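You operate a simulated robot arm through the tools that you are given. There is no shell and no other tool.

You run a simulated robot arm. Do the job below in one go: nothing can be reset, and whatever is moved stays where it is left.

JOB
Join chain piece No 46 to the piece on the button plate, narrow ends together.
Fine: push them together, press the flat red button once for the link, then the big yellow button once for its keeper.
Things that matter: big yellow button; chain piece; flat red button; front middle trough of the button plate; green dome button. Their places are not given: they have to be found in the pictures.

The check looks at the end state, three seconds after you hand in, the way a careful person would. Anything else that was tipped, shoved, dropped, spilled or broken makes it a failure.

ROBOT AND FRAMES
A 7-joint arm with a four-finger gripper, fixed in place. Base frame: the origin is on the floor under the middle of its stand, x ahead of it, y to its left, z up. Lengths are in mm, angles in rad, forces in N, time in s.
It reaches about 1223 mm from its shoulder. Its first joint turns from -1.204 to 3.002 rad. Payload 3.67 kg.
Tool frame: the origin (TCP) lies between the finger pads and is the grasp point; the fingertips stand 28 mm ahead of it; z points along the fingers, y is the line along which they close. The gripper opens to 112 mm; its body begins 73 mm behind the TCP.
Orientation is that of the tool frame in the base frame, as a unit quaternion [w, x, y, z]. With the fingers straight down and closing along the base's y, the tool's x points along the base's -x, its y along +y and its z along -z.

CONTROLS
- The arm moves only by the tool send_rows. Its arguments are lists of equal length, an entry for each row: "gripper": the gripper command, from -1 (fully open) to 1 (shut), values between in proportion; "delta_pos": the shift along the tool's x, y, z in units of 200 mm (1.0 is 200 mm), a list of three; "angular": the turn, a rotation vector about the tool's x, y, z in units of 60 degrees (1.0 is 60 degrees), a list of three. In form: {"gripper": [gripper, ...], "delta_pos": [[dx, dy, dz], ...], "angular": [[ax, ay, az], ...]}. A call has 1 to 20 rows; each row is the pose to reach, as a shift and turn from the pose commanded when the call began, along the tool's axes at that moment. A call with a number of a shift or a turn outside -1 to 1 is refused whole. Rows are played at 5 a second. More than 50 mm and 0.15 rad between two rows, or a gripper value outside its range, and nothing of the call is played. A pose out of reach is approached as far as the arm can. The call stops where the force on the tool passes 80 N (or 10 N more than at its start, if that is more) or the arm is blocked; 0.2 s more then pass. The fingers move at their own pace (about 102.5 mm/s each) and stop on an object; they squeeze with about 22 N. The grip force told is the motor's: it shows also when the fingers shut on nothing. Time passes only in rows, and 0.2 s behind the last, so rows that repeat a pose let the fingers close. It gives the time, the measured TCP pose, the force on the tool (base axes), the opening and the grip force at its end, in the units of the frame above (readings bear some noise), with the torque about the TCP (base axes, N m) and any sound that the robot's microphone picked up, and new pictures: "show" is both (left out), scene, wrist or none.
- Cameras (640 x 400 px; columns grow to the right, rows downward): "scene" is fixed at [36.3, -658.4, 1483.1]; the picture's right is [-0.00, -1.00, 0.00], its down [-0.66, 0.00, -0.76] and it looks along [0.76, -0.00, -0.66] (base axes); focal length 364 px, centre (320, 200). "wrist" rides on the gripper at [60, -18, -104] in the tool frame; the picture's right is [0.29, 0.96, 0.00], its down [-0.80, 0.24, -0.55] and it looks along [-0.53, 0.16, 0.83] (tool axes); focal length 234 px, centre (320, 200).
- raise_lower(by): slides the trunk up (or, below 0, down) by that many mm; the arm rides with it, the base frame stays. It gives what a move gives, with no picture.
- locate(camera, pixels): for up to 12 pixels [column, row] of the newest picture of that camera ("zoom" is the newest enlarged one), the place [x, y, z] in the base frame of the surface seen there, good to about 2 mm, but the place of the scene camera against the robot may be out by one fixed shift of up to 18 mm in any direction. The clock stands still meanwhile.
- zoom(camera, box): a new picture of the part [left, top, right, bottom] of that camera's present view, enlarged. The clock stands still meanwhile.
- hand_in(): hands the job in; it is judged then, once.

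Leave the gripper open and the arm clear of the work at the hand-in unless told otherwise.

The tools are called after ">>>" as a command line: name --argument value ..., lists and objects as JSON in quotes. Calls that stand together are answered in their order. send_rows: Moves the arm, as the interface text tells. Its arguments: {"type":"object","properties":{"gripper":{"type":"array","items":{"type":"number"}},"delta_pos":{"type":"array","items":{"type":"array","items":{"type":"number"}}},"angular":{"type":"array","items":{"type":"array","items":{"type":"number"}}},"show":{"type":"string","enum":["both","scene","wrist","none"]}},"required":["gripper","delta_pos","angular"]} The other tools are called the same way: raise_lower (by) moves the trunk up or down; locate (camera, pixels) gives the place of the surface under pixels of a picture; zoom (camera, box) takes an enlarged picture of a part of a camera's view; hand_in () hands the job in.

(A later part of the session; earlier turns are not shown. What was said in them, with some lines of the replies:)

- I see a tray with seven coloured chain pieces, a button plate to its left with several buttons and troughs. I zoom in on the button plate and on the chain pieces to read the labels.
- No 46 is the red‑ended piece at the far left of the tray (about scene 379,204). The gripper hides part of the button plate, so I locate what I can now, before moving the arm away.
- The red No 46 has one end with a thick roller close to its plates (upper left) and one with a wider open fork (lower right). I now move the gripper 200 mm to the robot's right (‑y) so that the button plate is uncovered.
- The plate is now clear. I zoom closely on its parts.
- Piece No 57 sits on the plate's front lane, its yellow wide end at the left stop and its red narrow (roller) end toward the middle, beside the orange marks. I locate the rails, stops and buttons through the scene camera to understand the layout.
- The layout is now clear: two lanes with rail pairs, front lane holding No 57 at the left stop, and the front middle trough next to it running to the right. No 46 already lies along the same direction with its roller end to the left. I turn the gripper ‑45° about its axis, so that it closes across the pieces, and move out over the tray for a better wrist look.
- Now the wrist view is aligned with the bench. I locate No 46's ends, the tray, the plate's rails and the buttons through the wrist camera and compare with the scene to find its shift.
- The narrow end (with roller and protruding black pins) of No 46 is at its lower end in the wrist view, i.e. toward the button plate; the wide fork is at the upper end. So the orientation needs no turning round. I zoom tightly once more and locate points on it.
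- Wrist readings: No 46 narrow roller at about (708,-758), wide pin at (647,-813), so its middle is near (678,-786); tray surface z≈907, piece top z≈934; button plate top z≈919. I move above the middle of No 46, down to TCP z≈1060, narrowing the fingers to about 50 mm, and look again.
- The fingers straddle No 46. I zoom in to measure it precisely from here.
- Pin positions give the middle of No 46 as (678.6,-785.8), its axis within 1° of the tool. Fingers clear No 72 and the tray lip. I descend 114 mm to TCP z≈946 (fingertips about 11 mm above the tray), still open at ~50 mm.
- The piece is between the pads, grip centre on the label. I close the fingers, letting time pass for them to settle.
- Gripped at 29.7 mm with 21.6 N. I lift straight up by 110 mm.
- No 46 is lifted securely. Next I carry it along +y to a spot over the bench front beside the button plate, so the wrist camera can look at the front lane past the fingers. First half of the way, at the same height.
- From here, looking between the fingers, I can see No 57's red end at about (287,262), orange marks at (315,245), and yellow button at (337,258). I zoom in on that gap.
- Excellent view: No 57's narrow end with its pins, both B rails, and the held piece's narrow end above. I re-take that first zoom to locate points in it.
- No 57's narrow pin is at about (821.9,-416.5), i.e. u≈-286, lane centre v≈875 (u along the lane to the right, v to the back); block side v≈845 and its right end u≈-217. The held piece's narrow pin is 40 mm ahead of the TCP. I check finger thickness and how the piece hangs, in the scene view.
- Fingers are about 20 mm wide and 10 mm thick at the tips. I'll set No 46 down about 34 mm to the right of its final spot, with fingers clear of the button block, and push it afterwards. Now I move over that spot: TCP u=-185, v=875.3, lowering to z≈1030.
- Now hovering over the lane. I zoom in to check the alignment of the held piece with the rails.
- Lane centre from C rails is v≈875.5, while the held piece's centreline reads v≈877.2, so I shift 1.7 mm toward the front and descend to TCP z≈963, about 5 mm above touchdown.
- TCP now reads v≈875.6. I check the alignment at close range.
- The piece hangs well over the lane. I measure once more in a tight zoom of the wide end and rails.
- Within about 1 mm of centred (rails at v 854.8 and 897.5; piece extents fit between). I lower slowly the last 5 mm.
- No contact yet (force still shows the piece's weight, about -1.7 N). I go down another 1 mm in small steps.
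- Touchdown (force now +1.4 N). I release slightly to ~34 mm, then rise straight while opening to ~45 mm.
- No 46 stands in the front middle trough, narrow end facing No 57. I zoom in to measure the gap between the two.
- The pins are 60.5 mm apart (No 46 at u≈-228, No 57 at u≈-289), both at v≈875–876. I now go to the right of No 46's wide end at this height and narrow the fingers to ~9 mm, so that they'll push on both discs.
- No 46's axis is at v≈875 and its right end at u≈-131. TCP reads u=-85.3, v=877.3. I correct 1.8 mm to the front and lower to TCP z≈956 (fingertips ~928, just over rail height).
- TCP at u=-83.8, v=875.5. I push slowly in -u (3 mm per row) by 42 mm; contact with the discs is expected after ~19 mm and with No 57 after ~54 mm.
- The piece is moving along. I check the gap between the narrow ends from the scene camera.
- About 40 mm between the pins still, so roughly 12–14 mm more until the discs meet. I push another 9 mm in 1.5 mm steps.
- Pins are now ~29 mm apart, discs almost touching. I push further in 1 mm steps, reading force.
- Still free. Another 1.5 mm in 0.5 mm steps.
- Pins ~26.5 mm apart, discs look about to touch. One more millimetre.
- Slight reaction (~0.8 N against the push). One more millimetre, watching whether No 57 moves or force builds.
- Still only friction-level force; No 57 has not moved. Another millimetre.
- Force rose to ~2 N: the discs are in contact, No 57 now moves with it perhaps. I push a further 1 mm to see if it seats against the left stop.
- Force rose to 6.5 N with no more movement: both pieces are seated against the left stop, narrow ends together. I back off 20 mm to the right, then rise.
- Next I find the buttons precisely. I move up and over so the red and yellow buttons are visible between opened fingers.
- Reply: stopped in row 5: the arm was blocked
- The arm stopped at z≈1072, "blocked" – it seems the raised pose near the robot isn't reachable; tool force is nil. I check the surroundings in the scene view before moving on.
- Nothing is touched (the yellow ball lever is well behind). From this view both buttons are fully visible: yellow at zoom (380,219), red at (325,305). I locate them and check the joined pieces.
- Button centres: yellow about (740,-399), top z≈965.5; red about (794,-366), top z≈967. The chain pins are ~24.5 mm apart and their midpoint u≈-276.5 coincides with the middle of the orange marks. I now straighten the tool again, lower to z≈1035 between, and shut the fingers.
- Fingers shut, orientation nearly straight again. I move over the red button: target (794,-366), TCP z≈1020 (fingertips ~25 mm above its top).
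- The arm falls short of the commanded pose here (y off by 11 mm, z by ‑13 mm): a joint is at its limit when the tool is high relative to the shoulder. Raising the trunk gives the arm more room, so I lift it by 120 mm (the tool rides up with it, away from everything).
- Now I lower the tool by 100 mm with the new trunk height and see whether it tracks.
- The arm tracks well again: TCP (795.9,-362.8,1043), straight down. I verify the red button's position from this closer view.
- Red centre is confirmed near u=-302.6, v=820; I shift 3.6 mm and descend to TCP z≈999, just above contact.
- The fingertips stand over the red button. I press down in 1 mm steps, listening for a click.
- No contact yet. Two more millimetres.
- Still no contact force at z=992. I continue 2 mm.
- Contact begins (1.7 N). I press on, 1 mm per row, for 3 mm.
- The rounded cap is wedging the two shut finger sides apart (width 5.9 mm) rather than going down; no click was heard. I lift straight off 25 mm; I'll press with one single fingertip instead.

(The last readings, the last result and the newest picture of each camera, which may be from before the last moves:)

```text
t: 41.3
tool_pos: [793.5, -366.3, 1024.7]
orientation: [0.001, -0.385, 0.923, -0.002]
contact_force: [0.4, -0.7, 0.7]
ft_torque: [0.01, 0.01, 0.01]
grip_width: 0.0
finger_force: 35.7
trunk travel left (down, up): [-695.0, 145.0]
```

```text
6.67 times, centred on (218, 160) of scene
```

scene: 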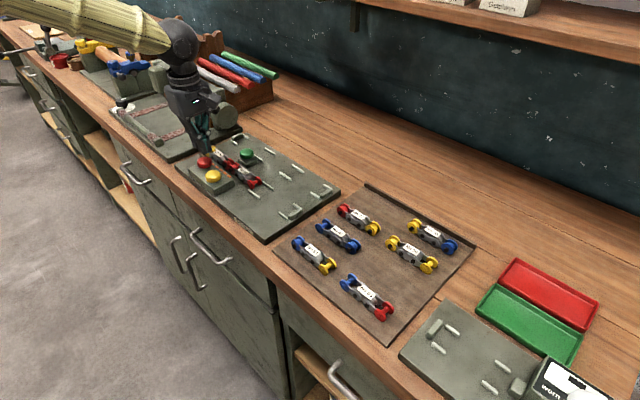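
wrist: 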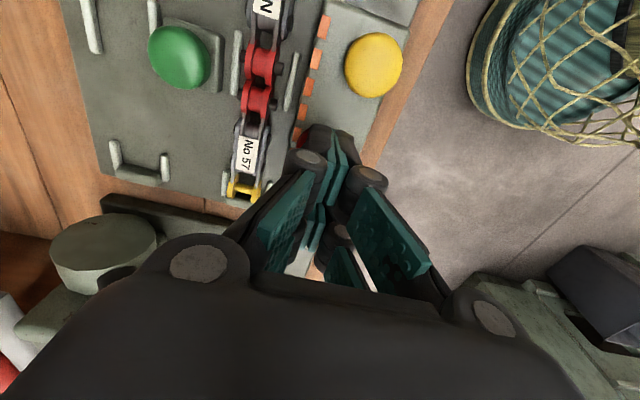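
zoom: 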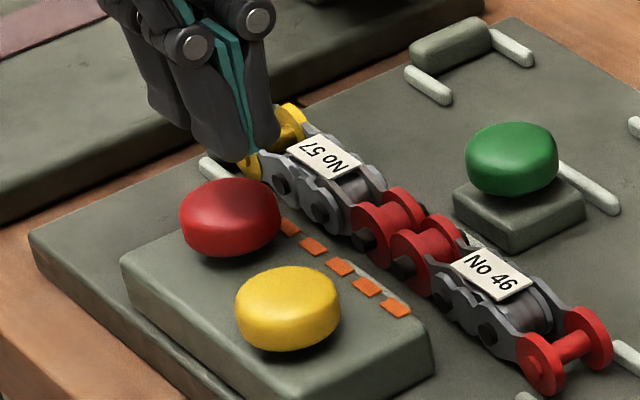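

The button sprang back, no link inserted yet. I open the fingers to ~30 mm (they then stand parallel) and shift so that the rear right fingertip is over the red button.

>>> send_rows --gripper '[0.46, 0.46, 0.46, 0.46]' --delta_pos '[[0, 0, -0.02], [-0.03, 0.03, -0.02], [-0.06, 0.07, -0.02], [-0.09, 0.1, -0.02]]' --angular '[[0, 0, 0], [0, 0, 0], [0, 0, 0], [0, 0, 0]]'

>>> zoom --camera "scene" --box '[160, 115, 256, 175]'

>>> zoom --camera "wrist" --box '[220, 80, 460, 280]'

```text
t: 42.3
tool_pos: [792.1, -340.8, 1029.4]
orientation: [0.001, -0.383, 0.924, -0.002]
contact_force: [-0.5, -0.1, 0.4]
ft_torque: [-0.03, -0.01, 0.03]
grip_width: 29.7
finger_force: 0.1
trunk travel left (down, up): [-695.0, 145.0]
```

scene: 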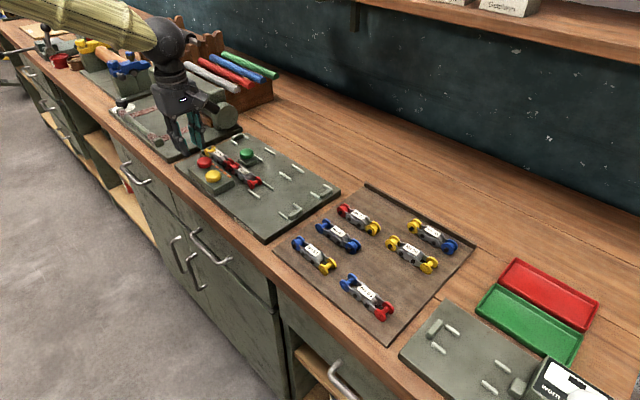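
wrist: 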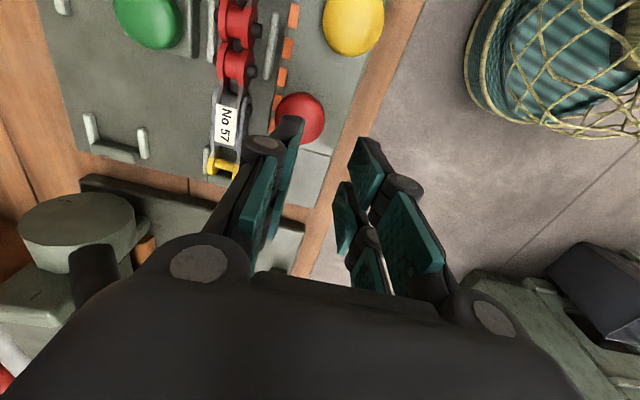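

```text
6.67 times, centred on (208, 145) of scene
```

zoom: 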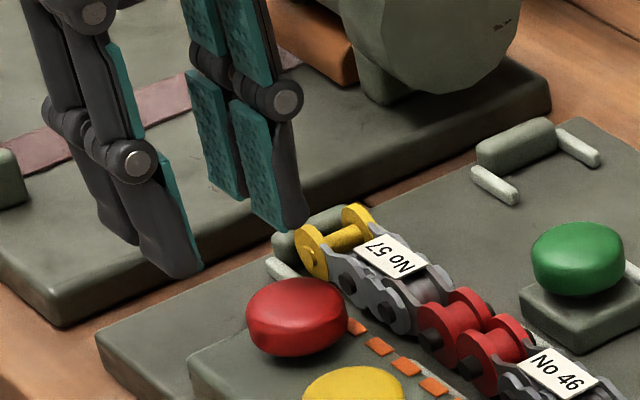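

```text
2.00 times, centred on (340, 180) of wrist
```

zoom: 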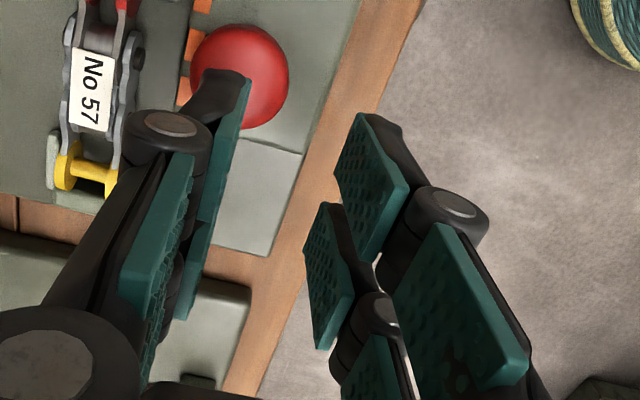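

I measure where that fingertip really is with respect to the button.

>>> locate --camera "zoom" --pixels '[[215, 73], [245, 80], [228, 85], [200, 105], [190, 115], [213, 200], [208, 215], [190, 310], [245, 45], [285, 75], [240, 28], [250, 120]]'

>>> locate --camera "zoom" --pixels '[[360, 116], [380, 120], [405, 190], [335, 185], [322, 205], [320, 345], [350, 290], [372, 258], [175, 320], [185, 255], [240, 95], [222, 195]]'

```text
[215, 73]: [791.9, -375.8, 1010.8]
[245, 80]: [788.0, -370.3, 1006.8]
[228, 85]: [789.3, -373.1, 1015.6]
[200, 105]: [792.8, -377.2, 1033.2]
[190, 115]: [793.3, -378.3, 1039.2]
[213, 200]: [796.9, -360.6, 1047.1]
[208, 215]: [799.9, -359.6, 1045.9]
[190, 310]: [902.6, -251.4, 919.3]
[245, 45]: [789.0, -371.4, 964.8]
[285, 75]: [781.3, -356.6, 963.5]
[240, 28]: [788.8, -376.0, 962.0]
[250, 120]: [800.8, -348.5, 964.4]
```

```text
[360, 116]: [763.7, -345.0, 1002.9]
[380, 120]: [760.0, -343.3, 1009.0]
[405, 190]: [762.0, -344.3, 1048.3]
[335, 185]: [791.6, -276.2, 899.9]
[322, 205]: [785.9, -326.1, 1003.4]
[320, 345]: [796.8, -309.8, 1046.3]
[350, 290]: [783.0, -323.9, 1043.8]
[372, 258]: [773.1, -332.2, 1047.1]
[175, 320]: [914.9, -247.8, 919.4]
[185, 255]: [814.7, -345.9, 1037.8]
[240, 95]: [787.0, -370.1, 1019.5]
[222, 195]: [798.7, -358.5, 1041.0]
```

Fingertip: spans u -313…-294, v 816…827, centred over the red button (u≈-303, v≈820). Both cameras agree. I lower 30 mm to just above the cap.

>>> send_rows --gripper '[0.46, 0.46, 0.46, 0.46]' --delta_pos '[[0, 0, 0.05], [0, 0, 0.1], [0, 0, 0.14], [0, 0, 0.155]]' --angular '[[0, 0, 0], [0, 0, 0], [0, 0, 0], [0, 0, 0]]' --show "scene"

>>> zoom --camera "scene" --box '[160, 125, 240, 175]'

```text
t: 43.3
tool_pos: [791.8, -341.0, 997.4]
orientation: [0.001, -0.385, 0.923, -0.002]
contact_force: [0.2, 0.2, 0.1]
ft_torque: [-0.03, 0.01, -0.02]
grip_width: 30.1
finger_force: 0.0
trunk travel left (down, up): [-695.0, 145.0]
```

scene: 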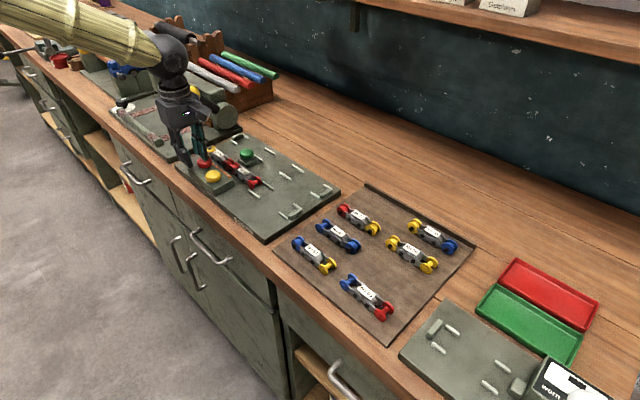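

```text
8.00 times, centred on (200, 150) of scene
```

zoom: 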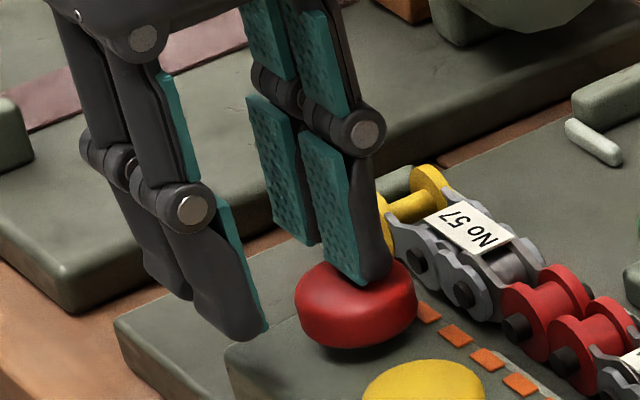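

The single fingertip stands on the cap's middle. I press down in 1 mm steps.

>>> send_rows --gripper '[0.46, 0.46, 0.46, 0.46, 0.46]' --delta_pos '[[0, 0, 0.005], [0, 0, 0.01], [0, 0, 0.015], [0, 0, 0.02], [0, 0, 0.025]]' --angular '[[0, 0, 0], [0, 0, 0], [0, 0, 0], [0, 0, 0], [0, 0, 0]]' --show "none"

```text
t: 44.5
tool_pos: [791.8, -341.3, 992.5]
orientation: [0.001, -0.384, 0.923, -0.002]
contact_force: [0.4, -1.1, 1.3]
ft_torque: [-0.02, 0.01, -0.01]
grip_width: 30.3
finger_force: 0.7
trunk travel left (down, up): [-695.0, 145.0]
```

Contact (1.3 N). Pressing on by 1 mm steps.

>>> send_rows --gripper '[0.46, 0.46, 0.46, 0.46]' --delta_pos '[[0, 0, 0.005], [0, 0, 0.01], [0, 0, 0.015], [0, 0, 0.015]]' --angular '[[0, 0, 0], [0, 0, 0], [0, 0, 0], [0, 0, 0]]' --show "scene"

>>> zoom --camera "scene" --box '[170, 130, 250, 180]'

```text
t: 45.5
tool_pos: [792.2, -341.7, 989.7]
orientation: [0.0, -0.384, 0.923, -0.003]
contact_force: [1.0, 0.4, 4.0]
ft_torque: [-0.03, -0.09, 0.01]
grip_width: 30.2
finger_force: 0.4
trunk travel left (down, up): [-695.0, 145.0]
```

scene: 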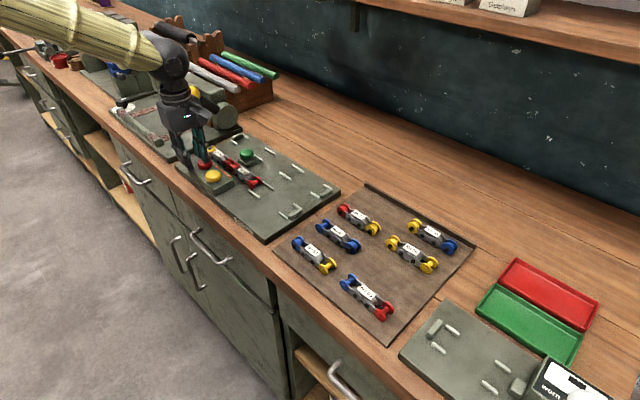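

```text
8.00 times, centred on (210, 155) of scene
```

zoom: 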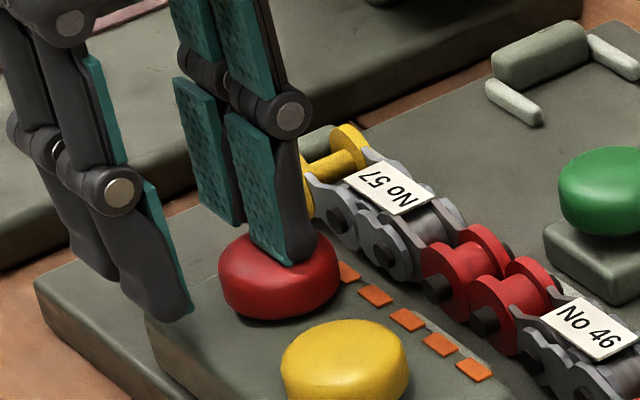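

The button goes down like a spring (4 N). I keep pressing in 1 mm steps.

>>> send_rows --gripper '[0.46, 0.46, 0.46]' --delta_pos '[[0, 0, 0.005], [0, 0, 0.01], [0, 0, 0.01]]' --angular '[[0, 0, 0], [0, 0, 0], [0, 0, 0]]' --show "none"

```text
t: 46.3
tool_pos: [791.6, -341.5, 987.7]
orientation: [0.001, -0.384, 0.923, -0.002]
contact_force: [-0.4, -0.4, 4.3]
ft_torque: [-0.08, -0.05, -0.02]
grip_width: 30.5
finger_force: 0.7
trunk travel left (down, up): [-695.0, 145.0]
```

>>> send_rows --gripper '[0.46, 0.46, 0.46]' --delta_pos '[[0, 0, 0.005], [0, 0, 0.01], [0, 0, 0.01]]' --angular '[[0, 0, 0], [0, 0, 0], [0, 0, 0]]' --show "scene"

>>> zoom --camera "scene" --box '[170, 130, 250, 180]'

```text
t: 47.1
tool_pos: [791.5, -340.5, 986.6]
orientation: [0.001, -0.384, 0.923, -0.002]
contact_force: [0.6, -0.6, 5.5]
ft_torque: [-0.16, -0.05, -0.03]
grip_width: 30.6
finger_force: 0.6
trunk travel left (down, up): [-695.0, 145.0]
```

scene: 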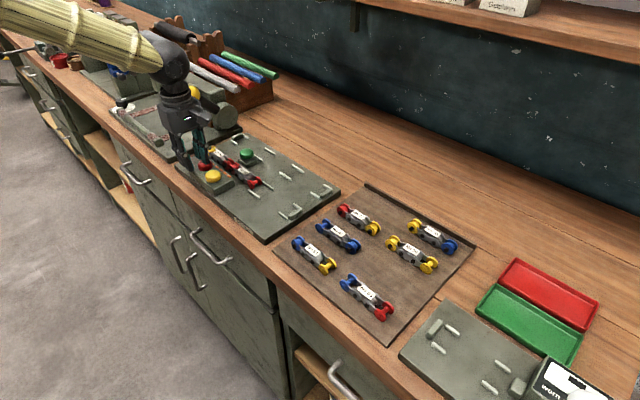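

```text
8.00 times, centred on (210, 155) of scene
```

zoom: 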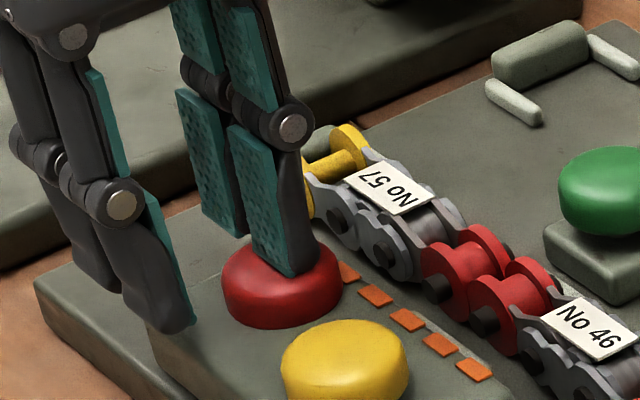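

Still travelling, no click. Continue in 1 mm steps.

>>> send_rows --gripper '[0.46, 0.46, 0.46]' --delta_pos '[[0, 0, 0.005], [0, 0, 0.01], [0, 0, 0.01]]' --angular '[[0, 0, 0], [0, 0, 0], [0, 0, 0]]' --show "none"

```text
t: 47.9
tool_pos: [791.4, -341.4, 984.1]
orientation: [0.001, -0.385, 0.923, -0.003]
contact_force: [0.4, -2.0, 5.9]
ft_torque: [-0.16, -0.08, 0.04]
grip_width: 30.8
finger_force: 0.2
trunk travel left (down, up): [-695.0, 145.0]
```

>>> send_rows --gripper '[0.46, 0.46, 0.46]' --delta_pos '[[0, 0, 0.005], [0, 0, 0.01], [0, 0, 0.01]]' --angular '[[0, 0, 0], [0, 0, 0], [0, 0, 0]]' --show "scene"

>>> zoom --camera "scene" --box '[170, 130, 250, 180]'

```text
t: 48.7
tool_pos: [791.2, -341.1, 982.0]
orientation: [0.002, -0.384, 0.923, -0.002]
contact_force: [2.4, -0.4, 7.2]
ft_torque: [-0.17, -0.1, 0.02]
grip_width: 30.8
finger_force: 0.8
trunk travel left (down, up): [-695.0, 145.0]
heard: click
```

scene: 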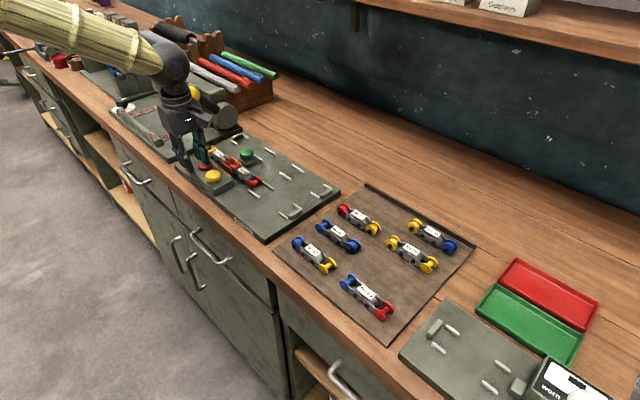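

```text
8.00 times, centred on (210, 155) of scene
```

zoom: 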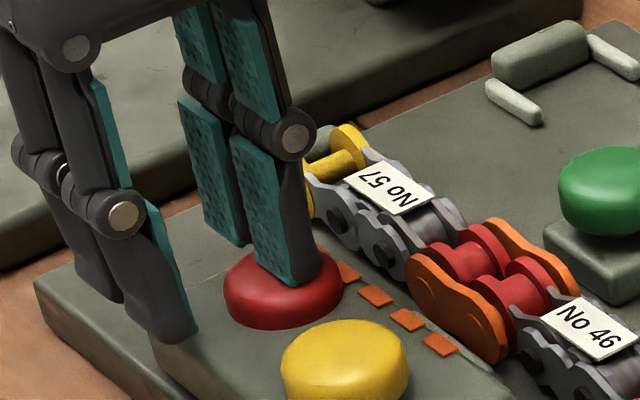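

Click – the orange link now joins the two narrow ends. I lift straight off.

>>> send_rows --gripper '[0.46, 0.46, 0.46, 0.46]' --delta_pos '[[0, 0, -0.05], [0, 0, -0.1], [0, 0, -0.17], [0, 0, -0.24]]' --angular '[[0, 0, 0], [0, 0, 0], [0, 0, 0], [0, 0, 0]]'

>>> zoom --camera "scene" --box '[180, 130, 276, 190]'

```text
t: 49.7
tool_pos: [790.1, -340.7, 1030.1]
orientation: [0.001, -0.385, 0.923, -0.002]
contact_force: [-0.2, 0.2, 0.7]
ft_torque: [-0.03, 0.01, 0.0]
grip_width: 30.4
finger_force: 0.1
trunk travel left (down, up): [-695.0, 145.0]
```

scene: 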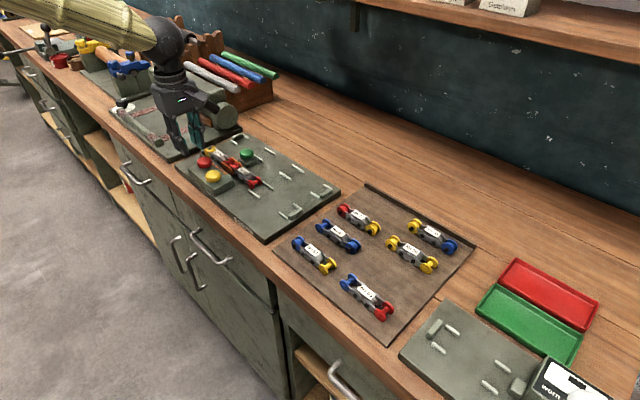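
wrist: 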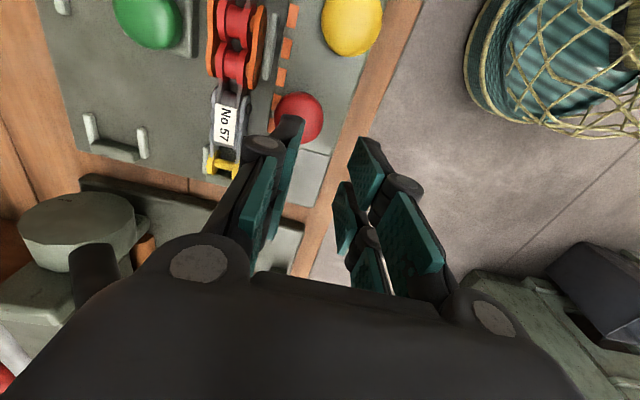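

```text
6.67 times, centred on (228, 160) of scene
```

zoom: 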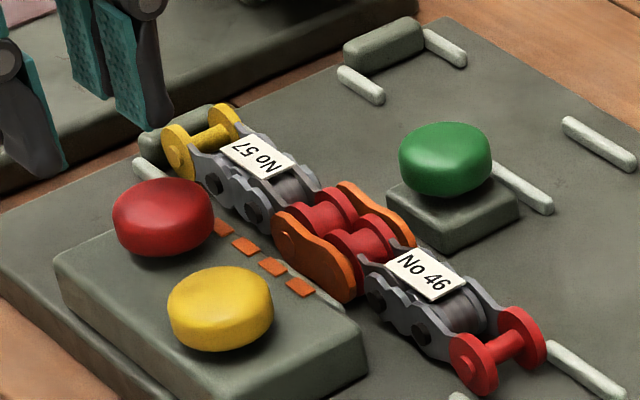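

The link sits properly across both rollers. Next the yellow button: I move so that the rear left fingertip comes over its centre (u≈-241, v≈805), keeping height z≈1030.

>>> send_rows --gripper '[0.46, 0.46, 0.46, 0.46, 0.46]' --delta_pos '[[0.12, 0.02, 0], [0.24, 0.04, 0], [0.36, 0.06, 0], [0.479, 0.079, 0], [0.479, 0.079, 0]]' --angular '[[0, 0, 0], [0, 0, 0], [0, 0, 0], [0, 0, 0], [0, 0, 0]]'

>>> zoom --camera "scene" --box '[165, 115, 261, 190]'

>>> zoom --camera "wrist" --box '[200, 60, 400, 280]'

```text
t: 50.9
tool_pos: [711.3, -397.0, 1029.6]
orientation: [0.001, -0.385, 0.923, -0.003]
contact_force: [-0.4, -0.6, 0.5]
ft_torque: [0.02, 0.02, 0.01]
grip_width: 30.2
finger_force: 0.1
trunk travel left (down, up): [-695.0, 145.0]
```

scene: 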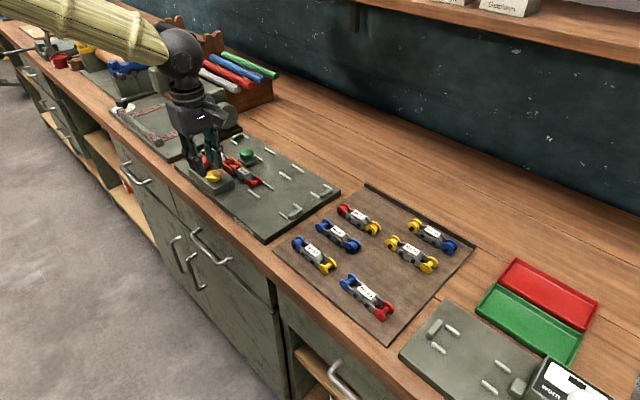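
wrist: 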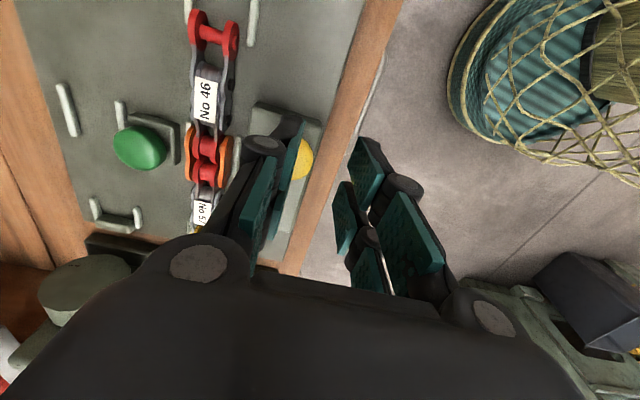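

```text
5.33 times, centred on (213, 152) of scene
```

zoom: 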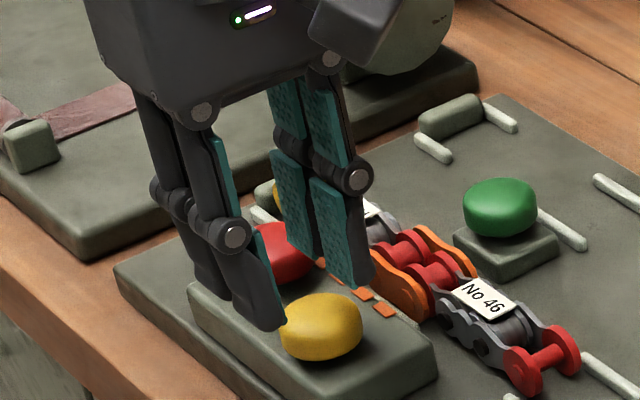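

```text
1.82 times, centred on (300, 170) of wrist
```

zoom: 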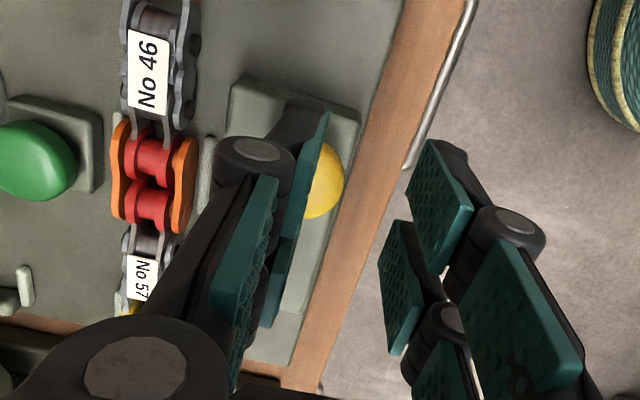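

The rear left fingertip (about 736.6,-400.7) is over the yellow button's centre (740,-399); the other fingers are clear of it. I lower 30 mm to just above the cap.

>>> send_rows --gripper '[0.46, 0.46, 0.46, 0.46]' --delta_pos '[[-0.006, -0.004, 0.05], [-0.006, -0.004, 0.1], [-0.006, -0.004, 0.14], [-0.006, -0.004, 0.155]]' --angular '[[0, 0, 0], [0, 0, 0], [0, 0, 0], [0, 0, 0]]' --show "scene"

>>> zoom --camera "scene" --box '[175, 135, 255, 195]'

```text
t: 51.9
tool_pos: [714.5, -396.7, 998.7]
orientation: [0.001, -0.385, 0.923, -0.003]
contact_force: [-0.5, 0.6, -0.7]
ft_torque: [0.03, 0.0, 0.0]
grip_width: 30.4
finger_force: 0.0
trunk travel left (down, up): [-695.0, 145.0]
```

scene: 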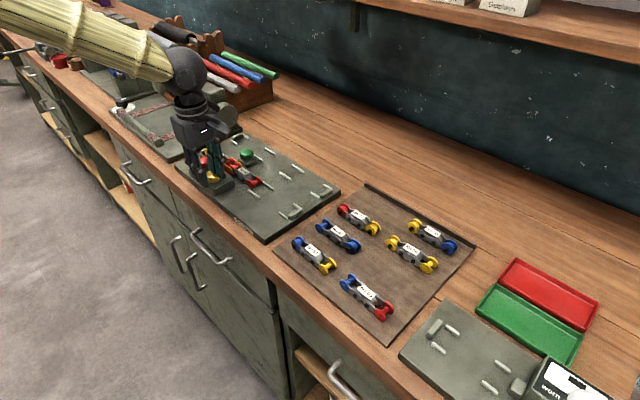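

```text
6.67 times, centred on (215, 165) of scene
```

zoom: 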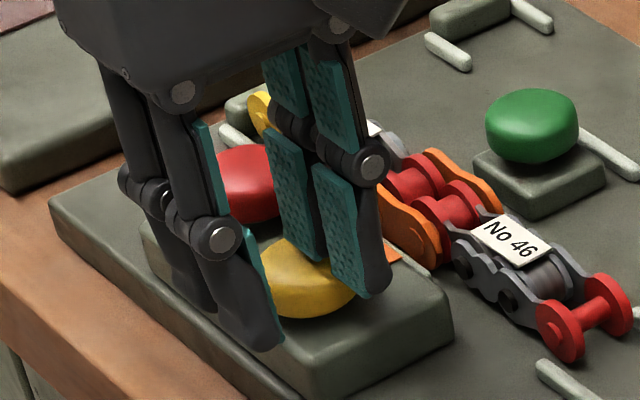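

The tip is over the cap's middle. I press the yellow button in 1 mm steps.

>>> send_rows --gripper '[0.46, 0.46, 0.46, 0.46, 0.46, 0.46]' --delta_pos '[[0, 0.007, 0.005], [0, 0.007, 0.01], [0, 0.007, 0.015], [0, 0.007, 0.02], [0, 0.007, 0.025], [0, 0.007, 0.03]]' --angular '[[0, 0, 0], [0, 0, 0], [0, 0, 0], [0, 0, 0], [0, 0, 0], [0, 0, 0]]' --show "scene"

>>> zoom --camera "scene" --box '[175, 135, 255, 195]'

```text
t: 53.3
tool_pos: [714.1, -395.3, 993.3]
orientation: [0.001, -0.385, 0.923, -0.002]
contact_force: [0.3, -0.2, 1.8]
ft_torque: [0.02, -0.03, -0.03]
grip_width: 30.4
finger_force: 0.0
trunk travel left (down, up): [-695.0, 145.0]
```

scene: 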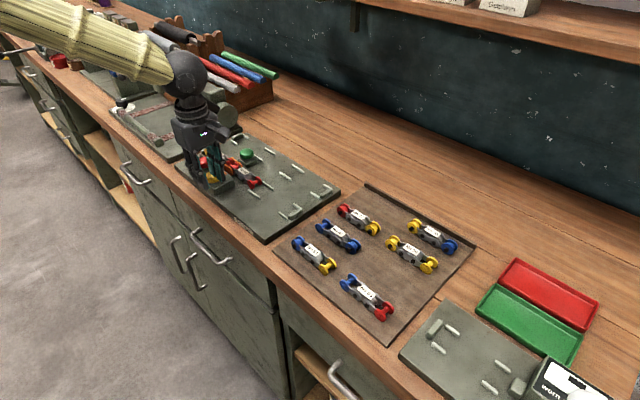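

```text
6.67 times, centred on (215, 165) of scene
```

zoom: 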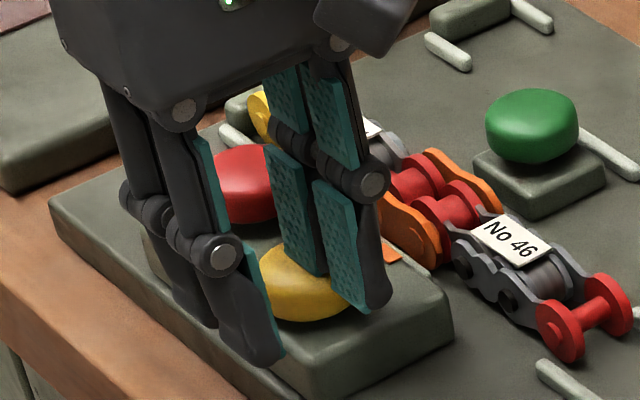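

Contact at 1.8 N. I continue; the red one clicked after about 11 mm of travel.

>>> send_rows --gripper '[0.46, 0.46, 0.46, 0.46, 0.46, 0.46]' --delta_pos '[[0, 0, 0.005], [0, 0, 0.01], [0, 0, 0.015], [0, 0, 0.02], [0, 0, 0.025], [0, 0, 0.03]]' --angular '[[0, 0, 0], [0, 0, 0], [0, 0, 0], [0, 0, 0], [0, 0, 0], [0, 0, 0]]' --show "scene"

>>> zoom --camera "scene" --box '[175, 135, 255, 195]'

```text
t: 54.7
tool_pos: [713.4, -396.5, 986.7]
orientation: [0.001, -0.384, 0.923, -0.002]
contact_force: [-0.5, -0.4, 4.1]
ft_torque: [-0.01, -0.09, 0.0]
grip_width: 30.0
finger_force: 0.0
trunk travel left (down, up): [-695.0, 145.0]
```

scene: 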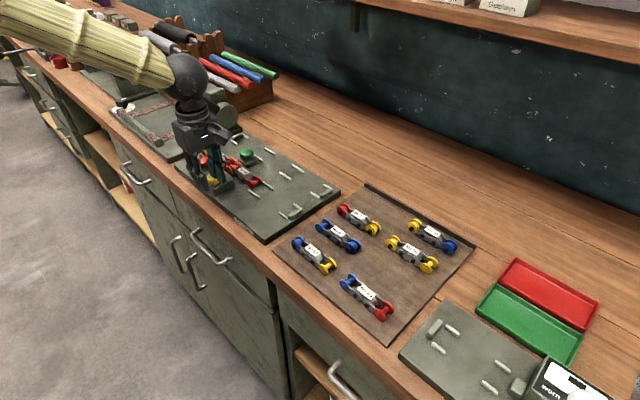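

```text
6.67 times, centred on (215, 165) of scene
```

zoom: 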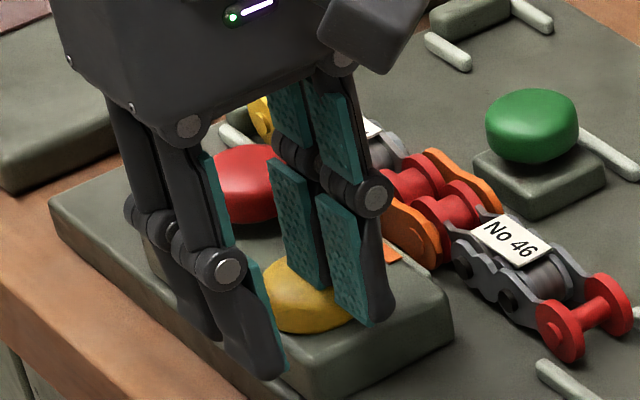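

4 N, travel ~6.5 mm, no click yet. Continue.

>>> send_rows --gripper '[0.46, 0.46, 0.46, 0.46]' --delta_pos '[[0, 0, 0.005], [0, 0, 0.01], [0, 0, 0.015], [0, 0, 0.015]]' --angular '[[0, 0, 0], [0, 0, 0], [0, 0, 0], [0, 0, 0]]' --show "none"

```text
t: 55.7
tool_pos: [713.2, -395.8, 984.3]
orientation: [0.001, -0.384, 0.923, -0.002]
contact_force: [-0.3, 0.1, 6.1]
ft_torque: [-0.01, -0.15, -0.04]
grip_width: 30.3
finger_force: 0.1
trunk travel left (down, up): [-695.0, 145.0]
```

>>> send_rows --gripper '[0.46, 0.46, 0.46]' --delta_pos '[[0, 0, 0.005], [0, 0, 0.01], [0, 0, 0.01]]' --angular '[[0, 0, 0], [0, 0, 0], [0, 0, 0]]' --show "scene"

>>> zoom --camera "scene" --box '[175, 135, 255, 195]'

```text
t: 56.5
tool_pos: [713.2, -396.8, 982.8]
orientation: [0.001, -0.384, 0.923, -0.003]
contact_force: [-0.6, -0.7, 7.2]
ft_torque: [-0.06, -0.17, -0.04]
grip_width: 30.7
finger_force: 0.1
trunk travel left (down, up): [-695.0, 145.0]
heard: click
```

scene: 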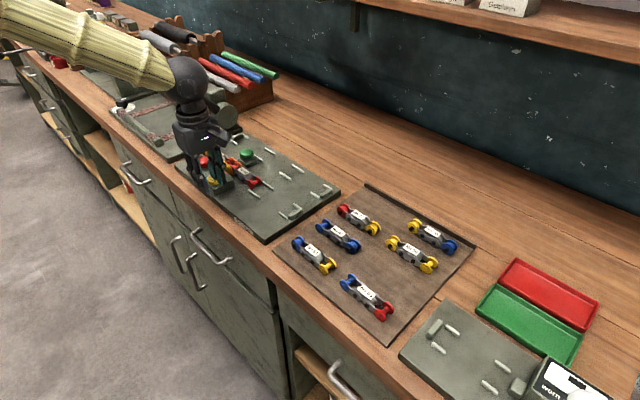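

```text
6.67 times, centred on (215, 165) of scene
```

zoom: 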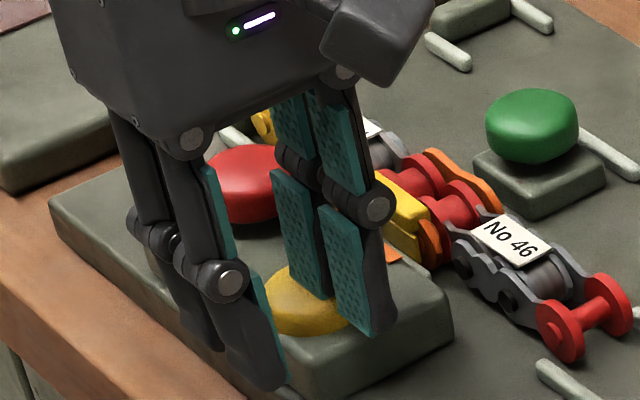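

Click – a yellow keeper now sits on the link. I lift straight up.

>>> send_rows --gripper '[0.46, 0.46, 0.46, 0.46, 0.46]' --delta_pos '[[0, 0, -0.05], [0, 0, -0.1], [0, 0, -0.2], [0, 0, -0.32], [0, 0, -0.45]]' --angular '[[0, 0, 0], [0, 0, 0], [0, 0, 0], [0, 0, 0], [0, 0, 0]]'

>>> zoom --camera "scene" --box '[180, 130, 276, 190]'

```text
t: 57.7
tool_pos: [706.2, -403.3, 1060.0]
orientation: [-0.006, -0.377, 0.926, 0.004]
contact_force: [0.8, -0.7, 1.0]
ft_torque: [-0.03, 0.03, 0.01]
grip_width: 30.0
finger_force: 0.1
trunk travel left (down, up): [-695.0, 145.0]
```

scene: 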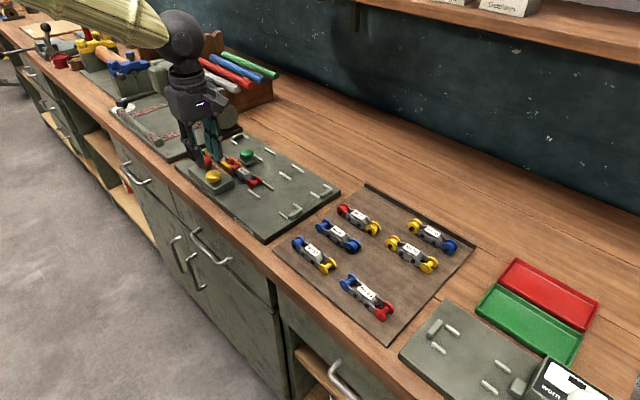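
wrist: 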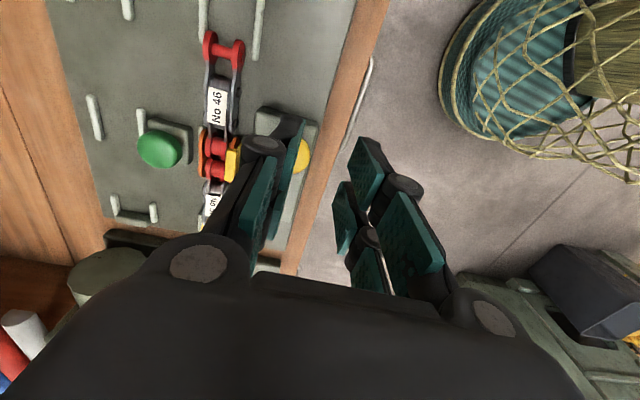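

```text
6.67 times, centred on (228, 160) of scene
```

zoom: 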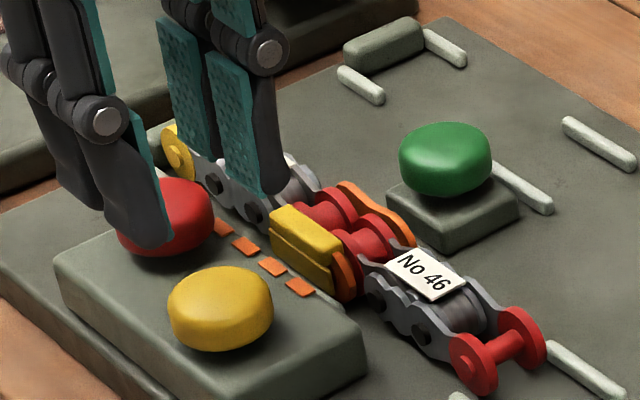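

The link and its keeper are in place, both buttons have sprung back. Now I get the arm clear: first raise the trunk 120 mm.

>>> raise_lower --by 120

```text
t: 59.2
tool_pos: [707.4, -402.8, 1181.2]
orientation: [-0.003, -0.377, 0.926, 0.005]
contact_force: [0.0, 0.1, -0.1]
ft_torque: [0.01, 0.0, 0.0]
grip_width: 30.4
finger_force: 0.1
trunk travel left (down, up): [-815.0, 25.0]
```

I move away to the right along the bench and open the gripper fully, then inspect.

>>> send_rows --gripper '[0.2, -0.2, -0.6, -1, -1]' --delta_pos '[[0.12, -0.1, 0.05], [0.26, -0.22, 0.1], [0.4, -0.34, 0.13], [0.55, -0.46, 0.15], [0.7, -0.56, 0.15]]' --angular '[[0, 0, 0], [0, 0, 0], [0, 0, 0], [0, 0, 0], [0, 0, 0]]'

>>> zoom --camera "scene" --box '[180, 130, 276, 190]'

>>> zoom --camera "wrist" --box '[200, 100, 420, 290]'

```text
t: 60.4
tool_pos: [694.7, -575.8, 1161.1]
orientation: [0.001, -0.384, 0.923, -0.001]
contact_force: [0.1, -0.3, 0.1]
ft_torque: [0.06, -0.03, -0.02]
grip_width: 111.9
finger_force: 0.0
trunk travel left (down, up): [-815.0, 25.0]
```

scene: 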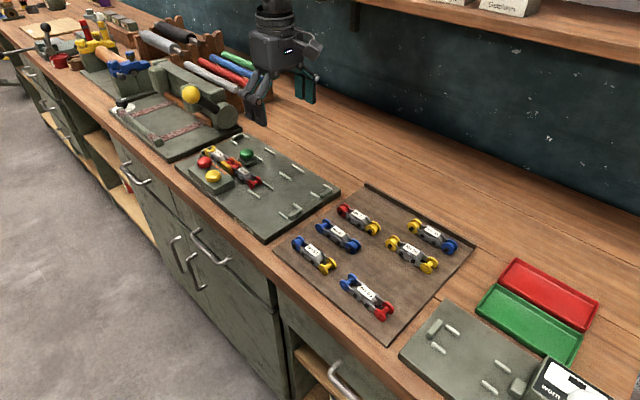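
wrist: 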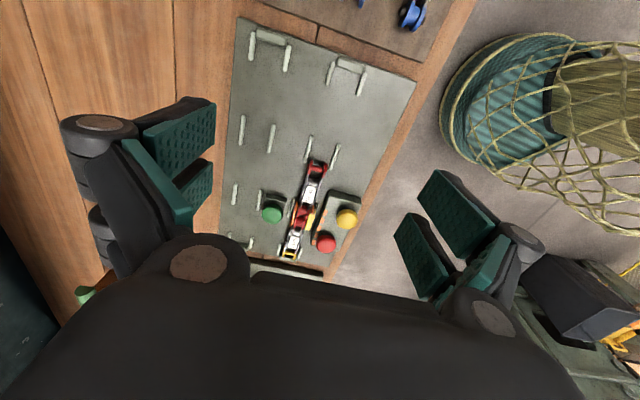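

```text
6.67 times, centred on (228, 160) of scene
```

zoom: 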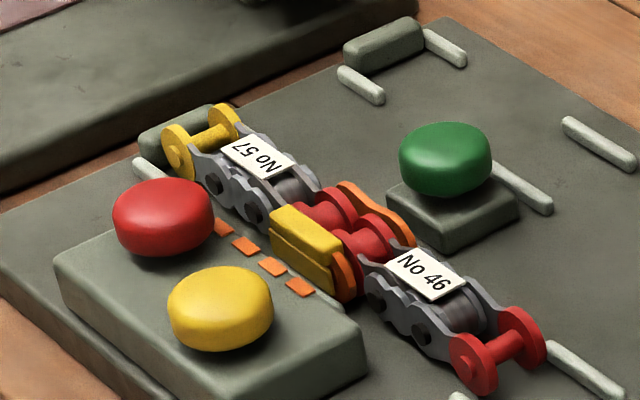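

```text
2.11 times, centred on (310, 195) of wrist
```

zoom: 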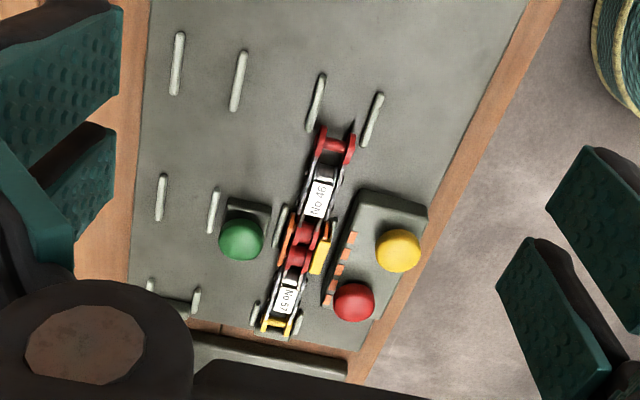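

No 46 and No 57 are joined at their narrow ends with the orange link and its yellow keeper. The chain lies straight in the front lane and nothing else has moved. The gripper is fully open and well clear, so I hand in.

>>> hand_in

```text
The job is handed in.
```

I joined chain piece No 46 to No 57, the piece on the button plate, narrow ends together, and handed the job in.

- **Placing:** No 46 went into the front middle trough. I pushed it left until the ends touched and No 57 was tight against its stop.
- **Link:** the flat red button clicked once and the orange link appeared across both narrow ends. My first try, with the fingers shut, slid off the rounded cap. There was no click and no link, so I pressed again with a single fingertip.
- **Keeper:** the big yellow button clicked once and the yellow keeper appeared on the link.

The green button was not pressed. In the last pictures the other pieces were where they started, and the gripper was fully open and clear of the work. To give the arm more reach I raised the trunk 240 mm and left it there.
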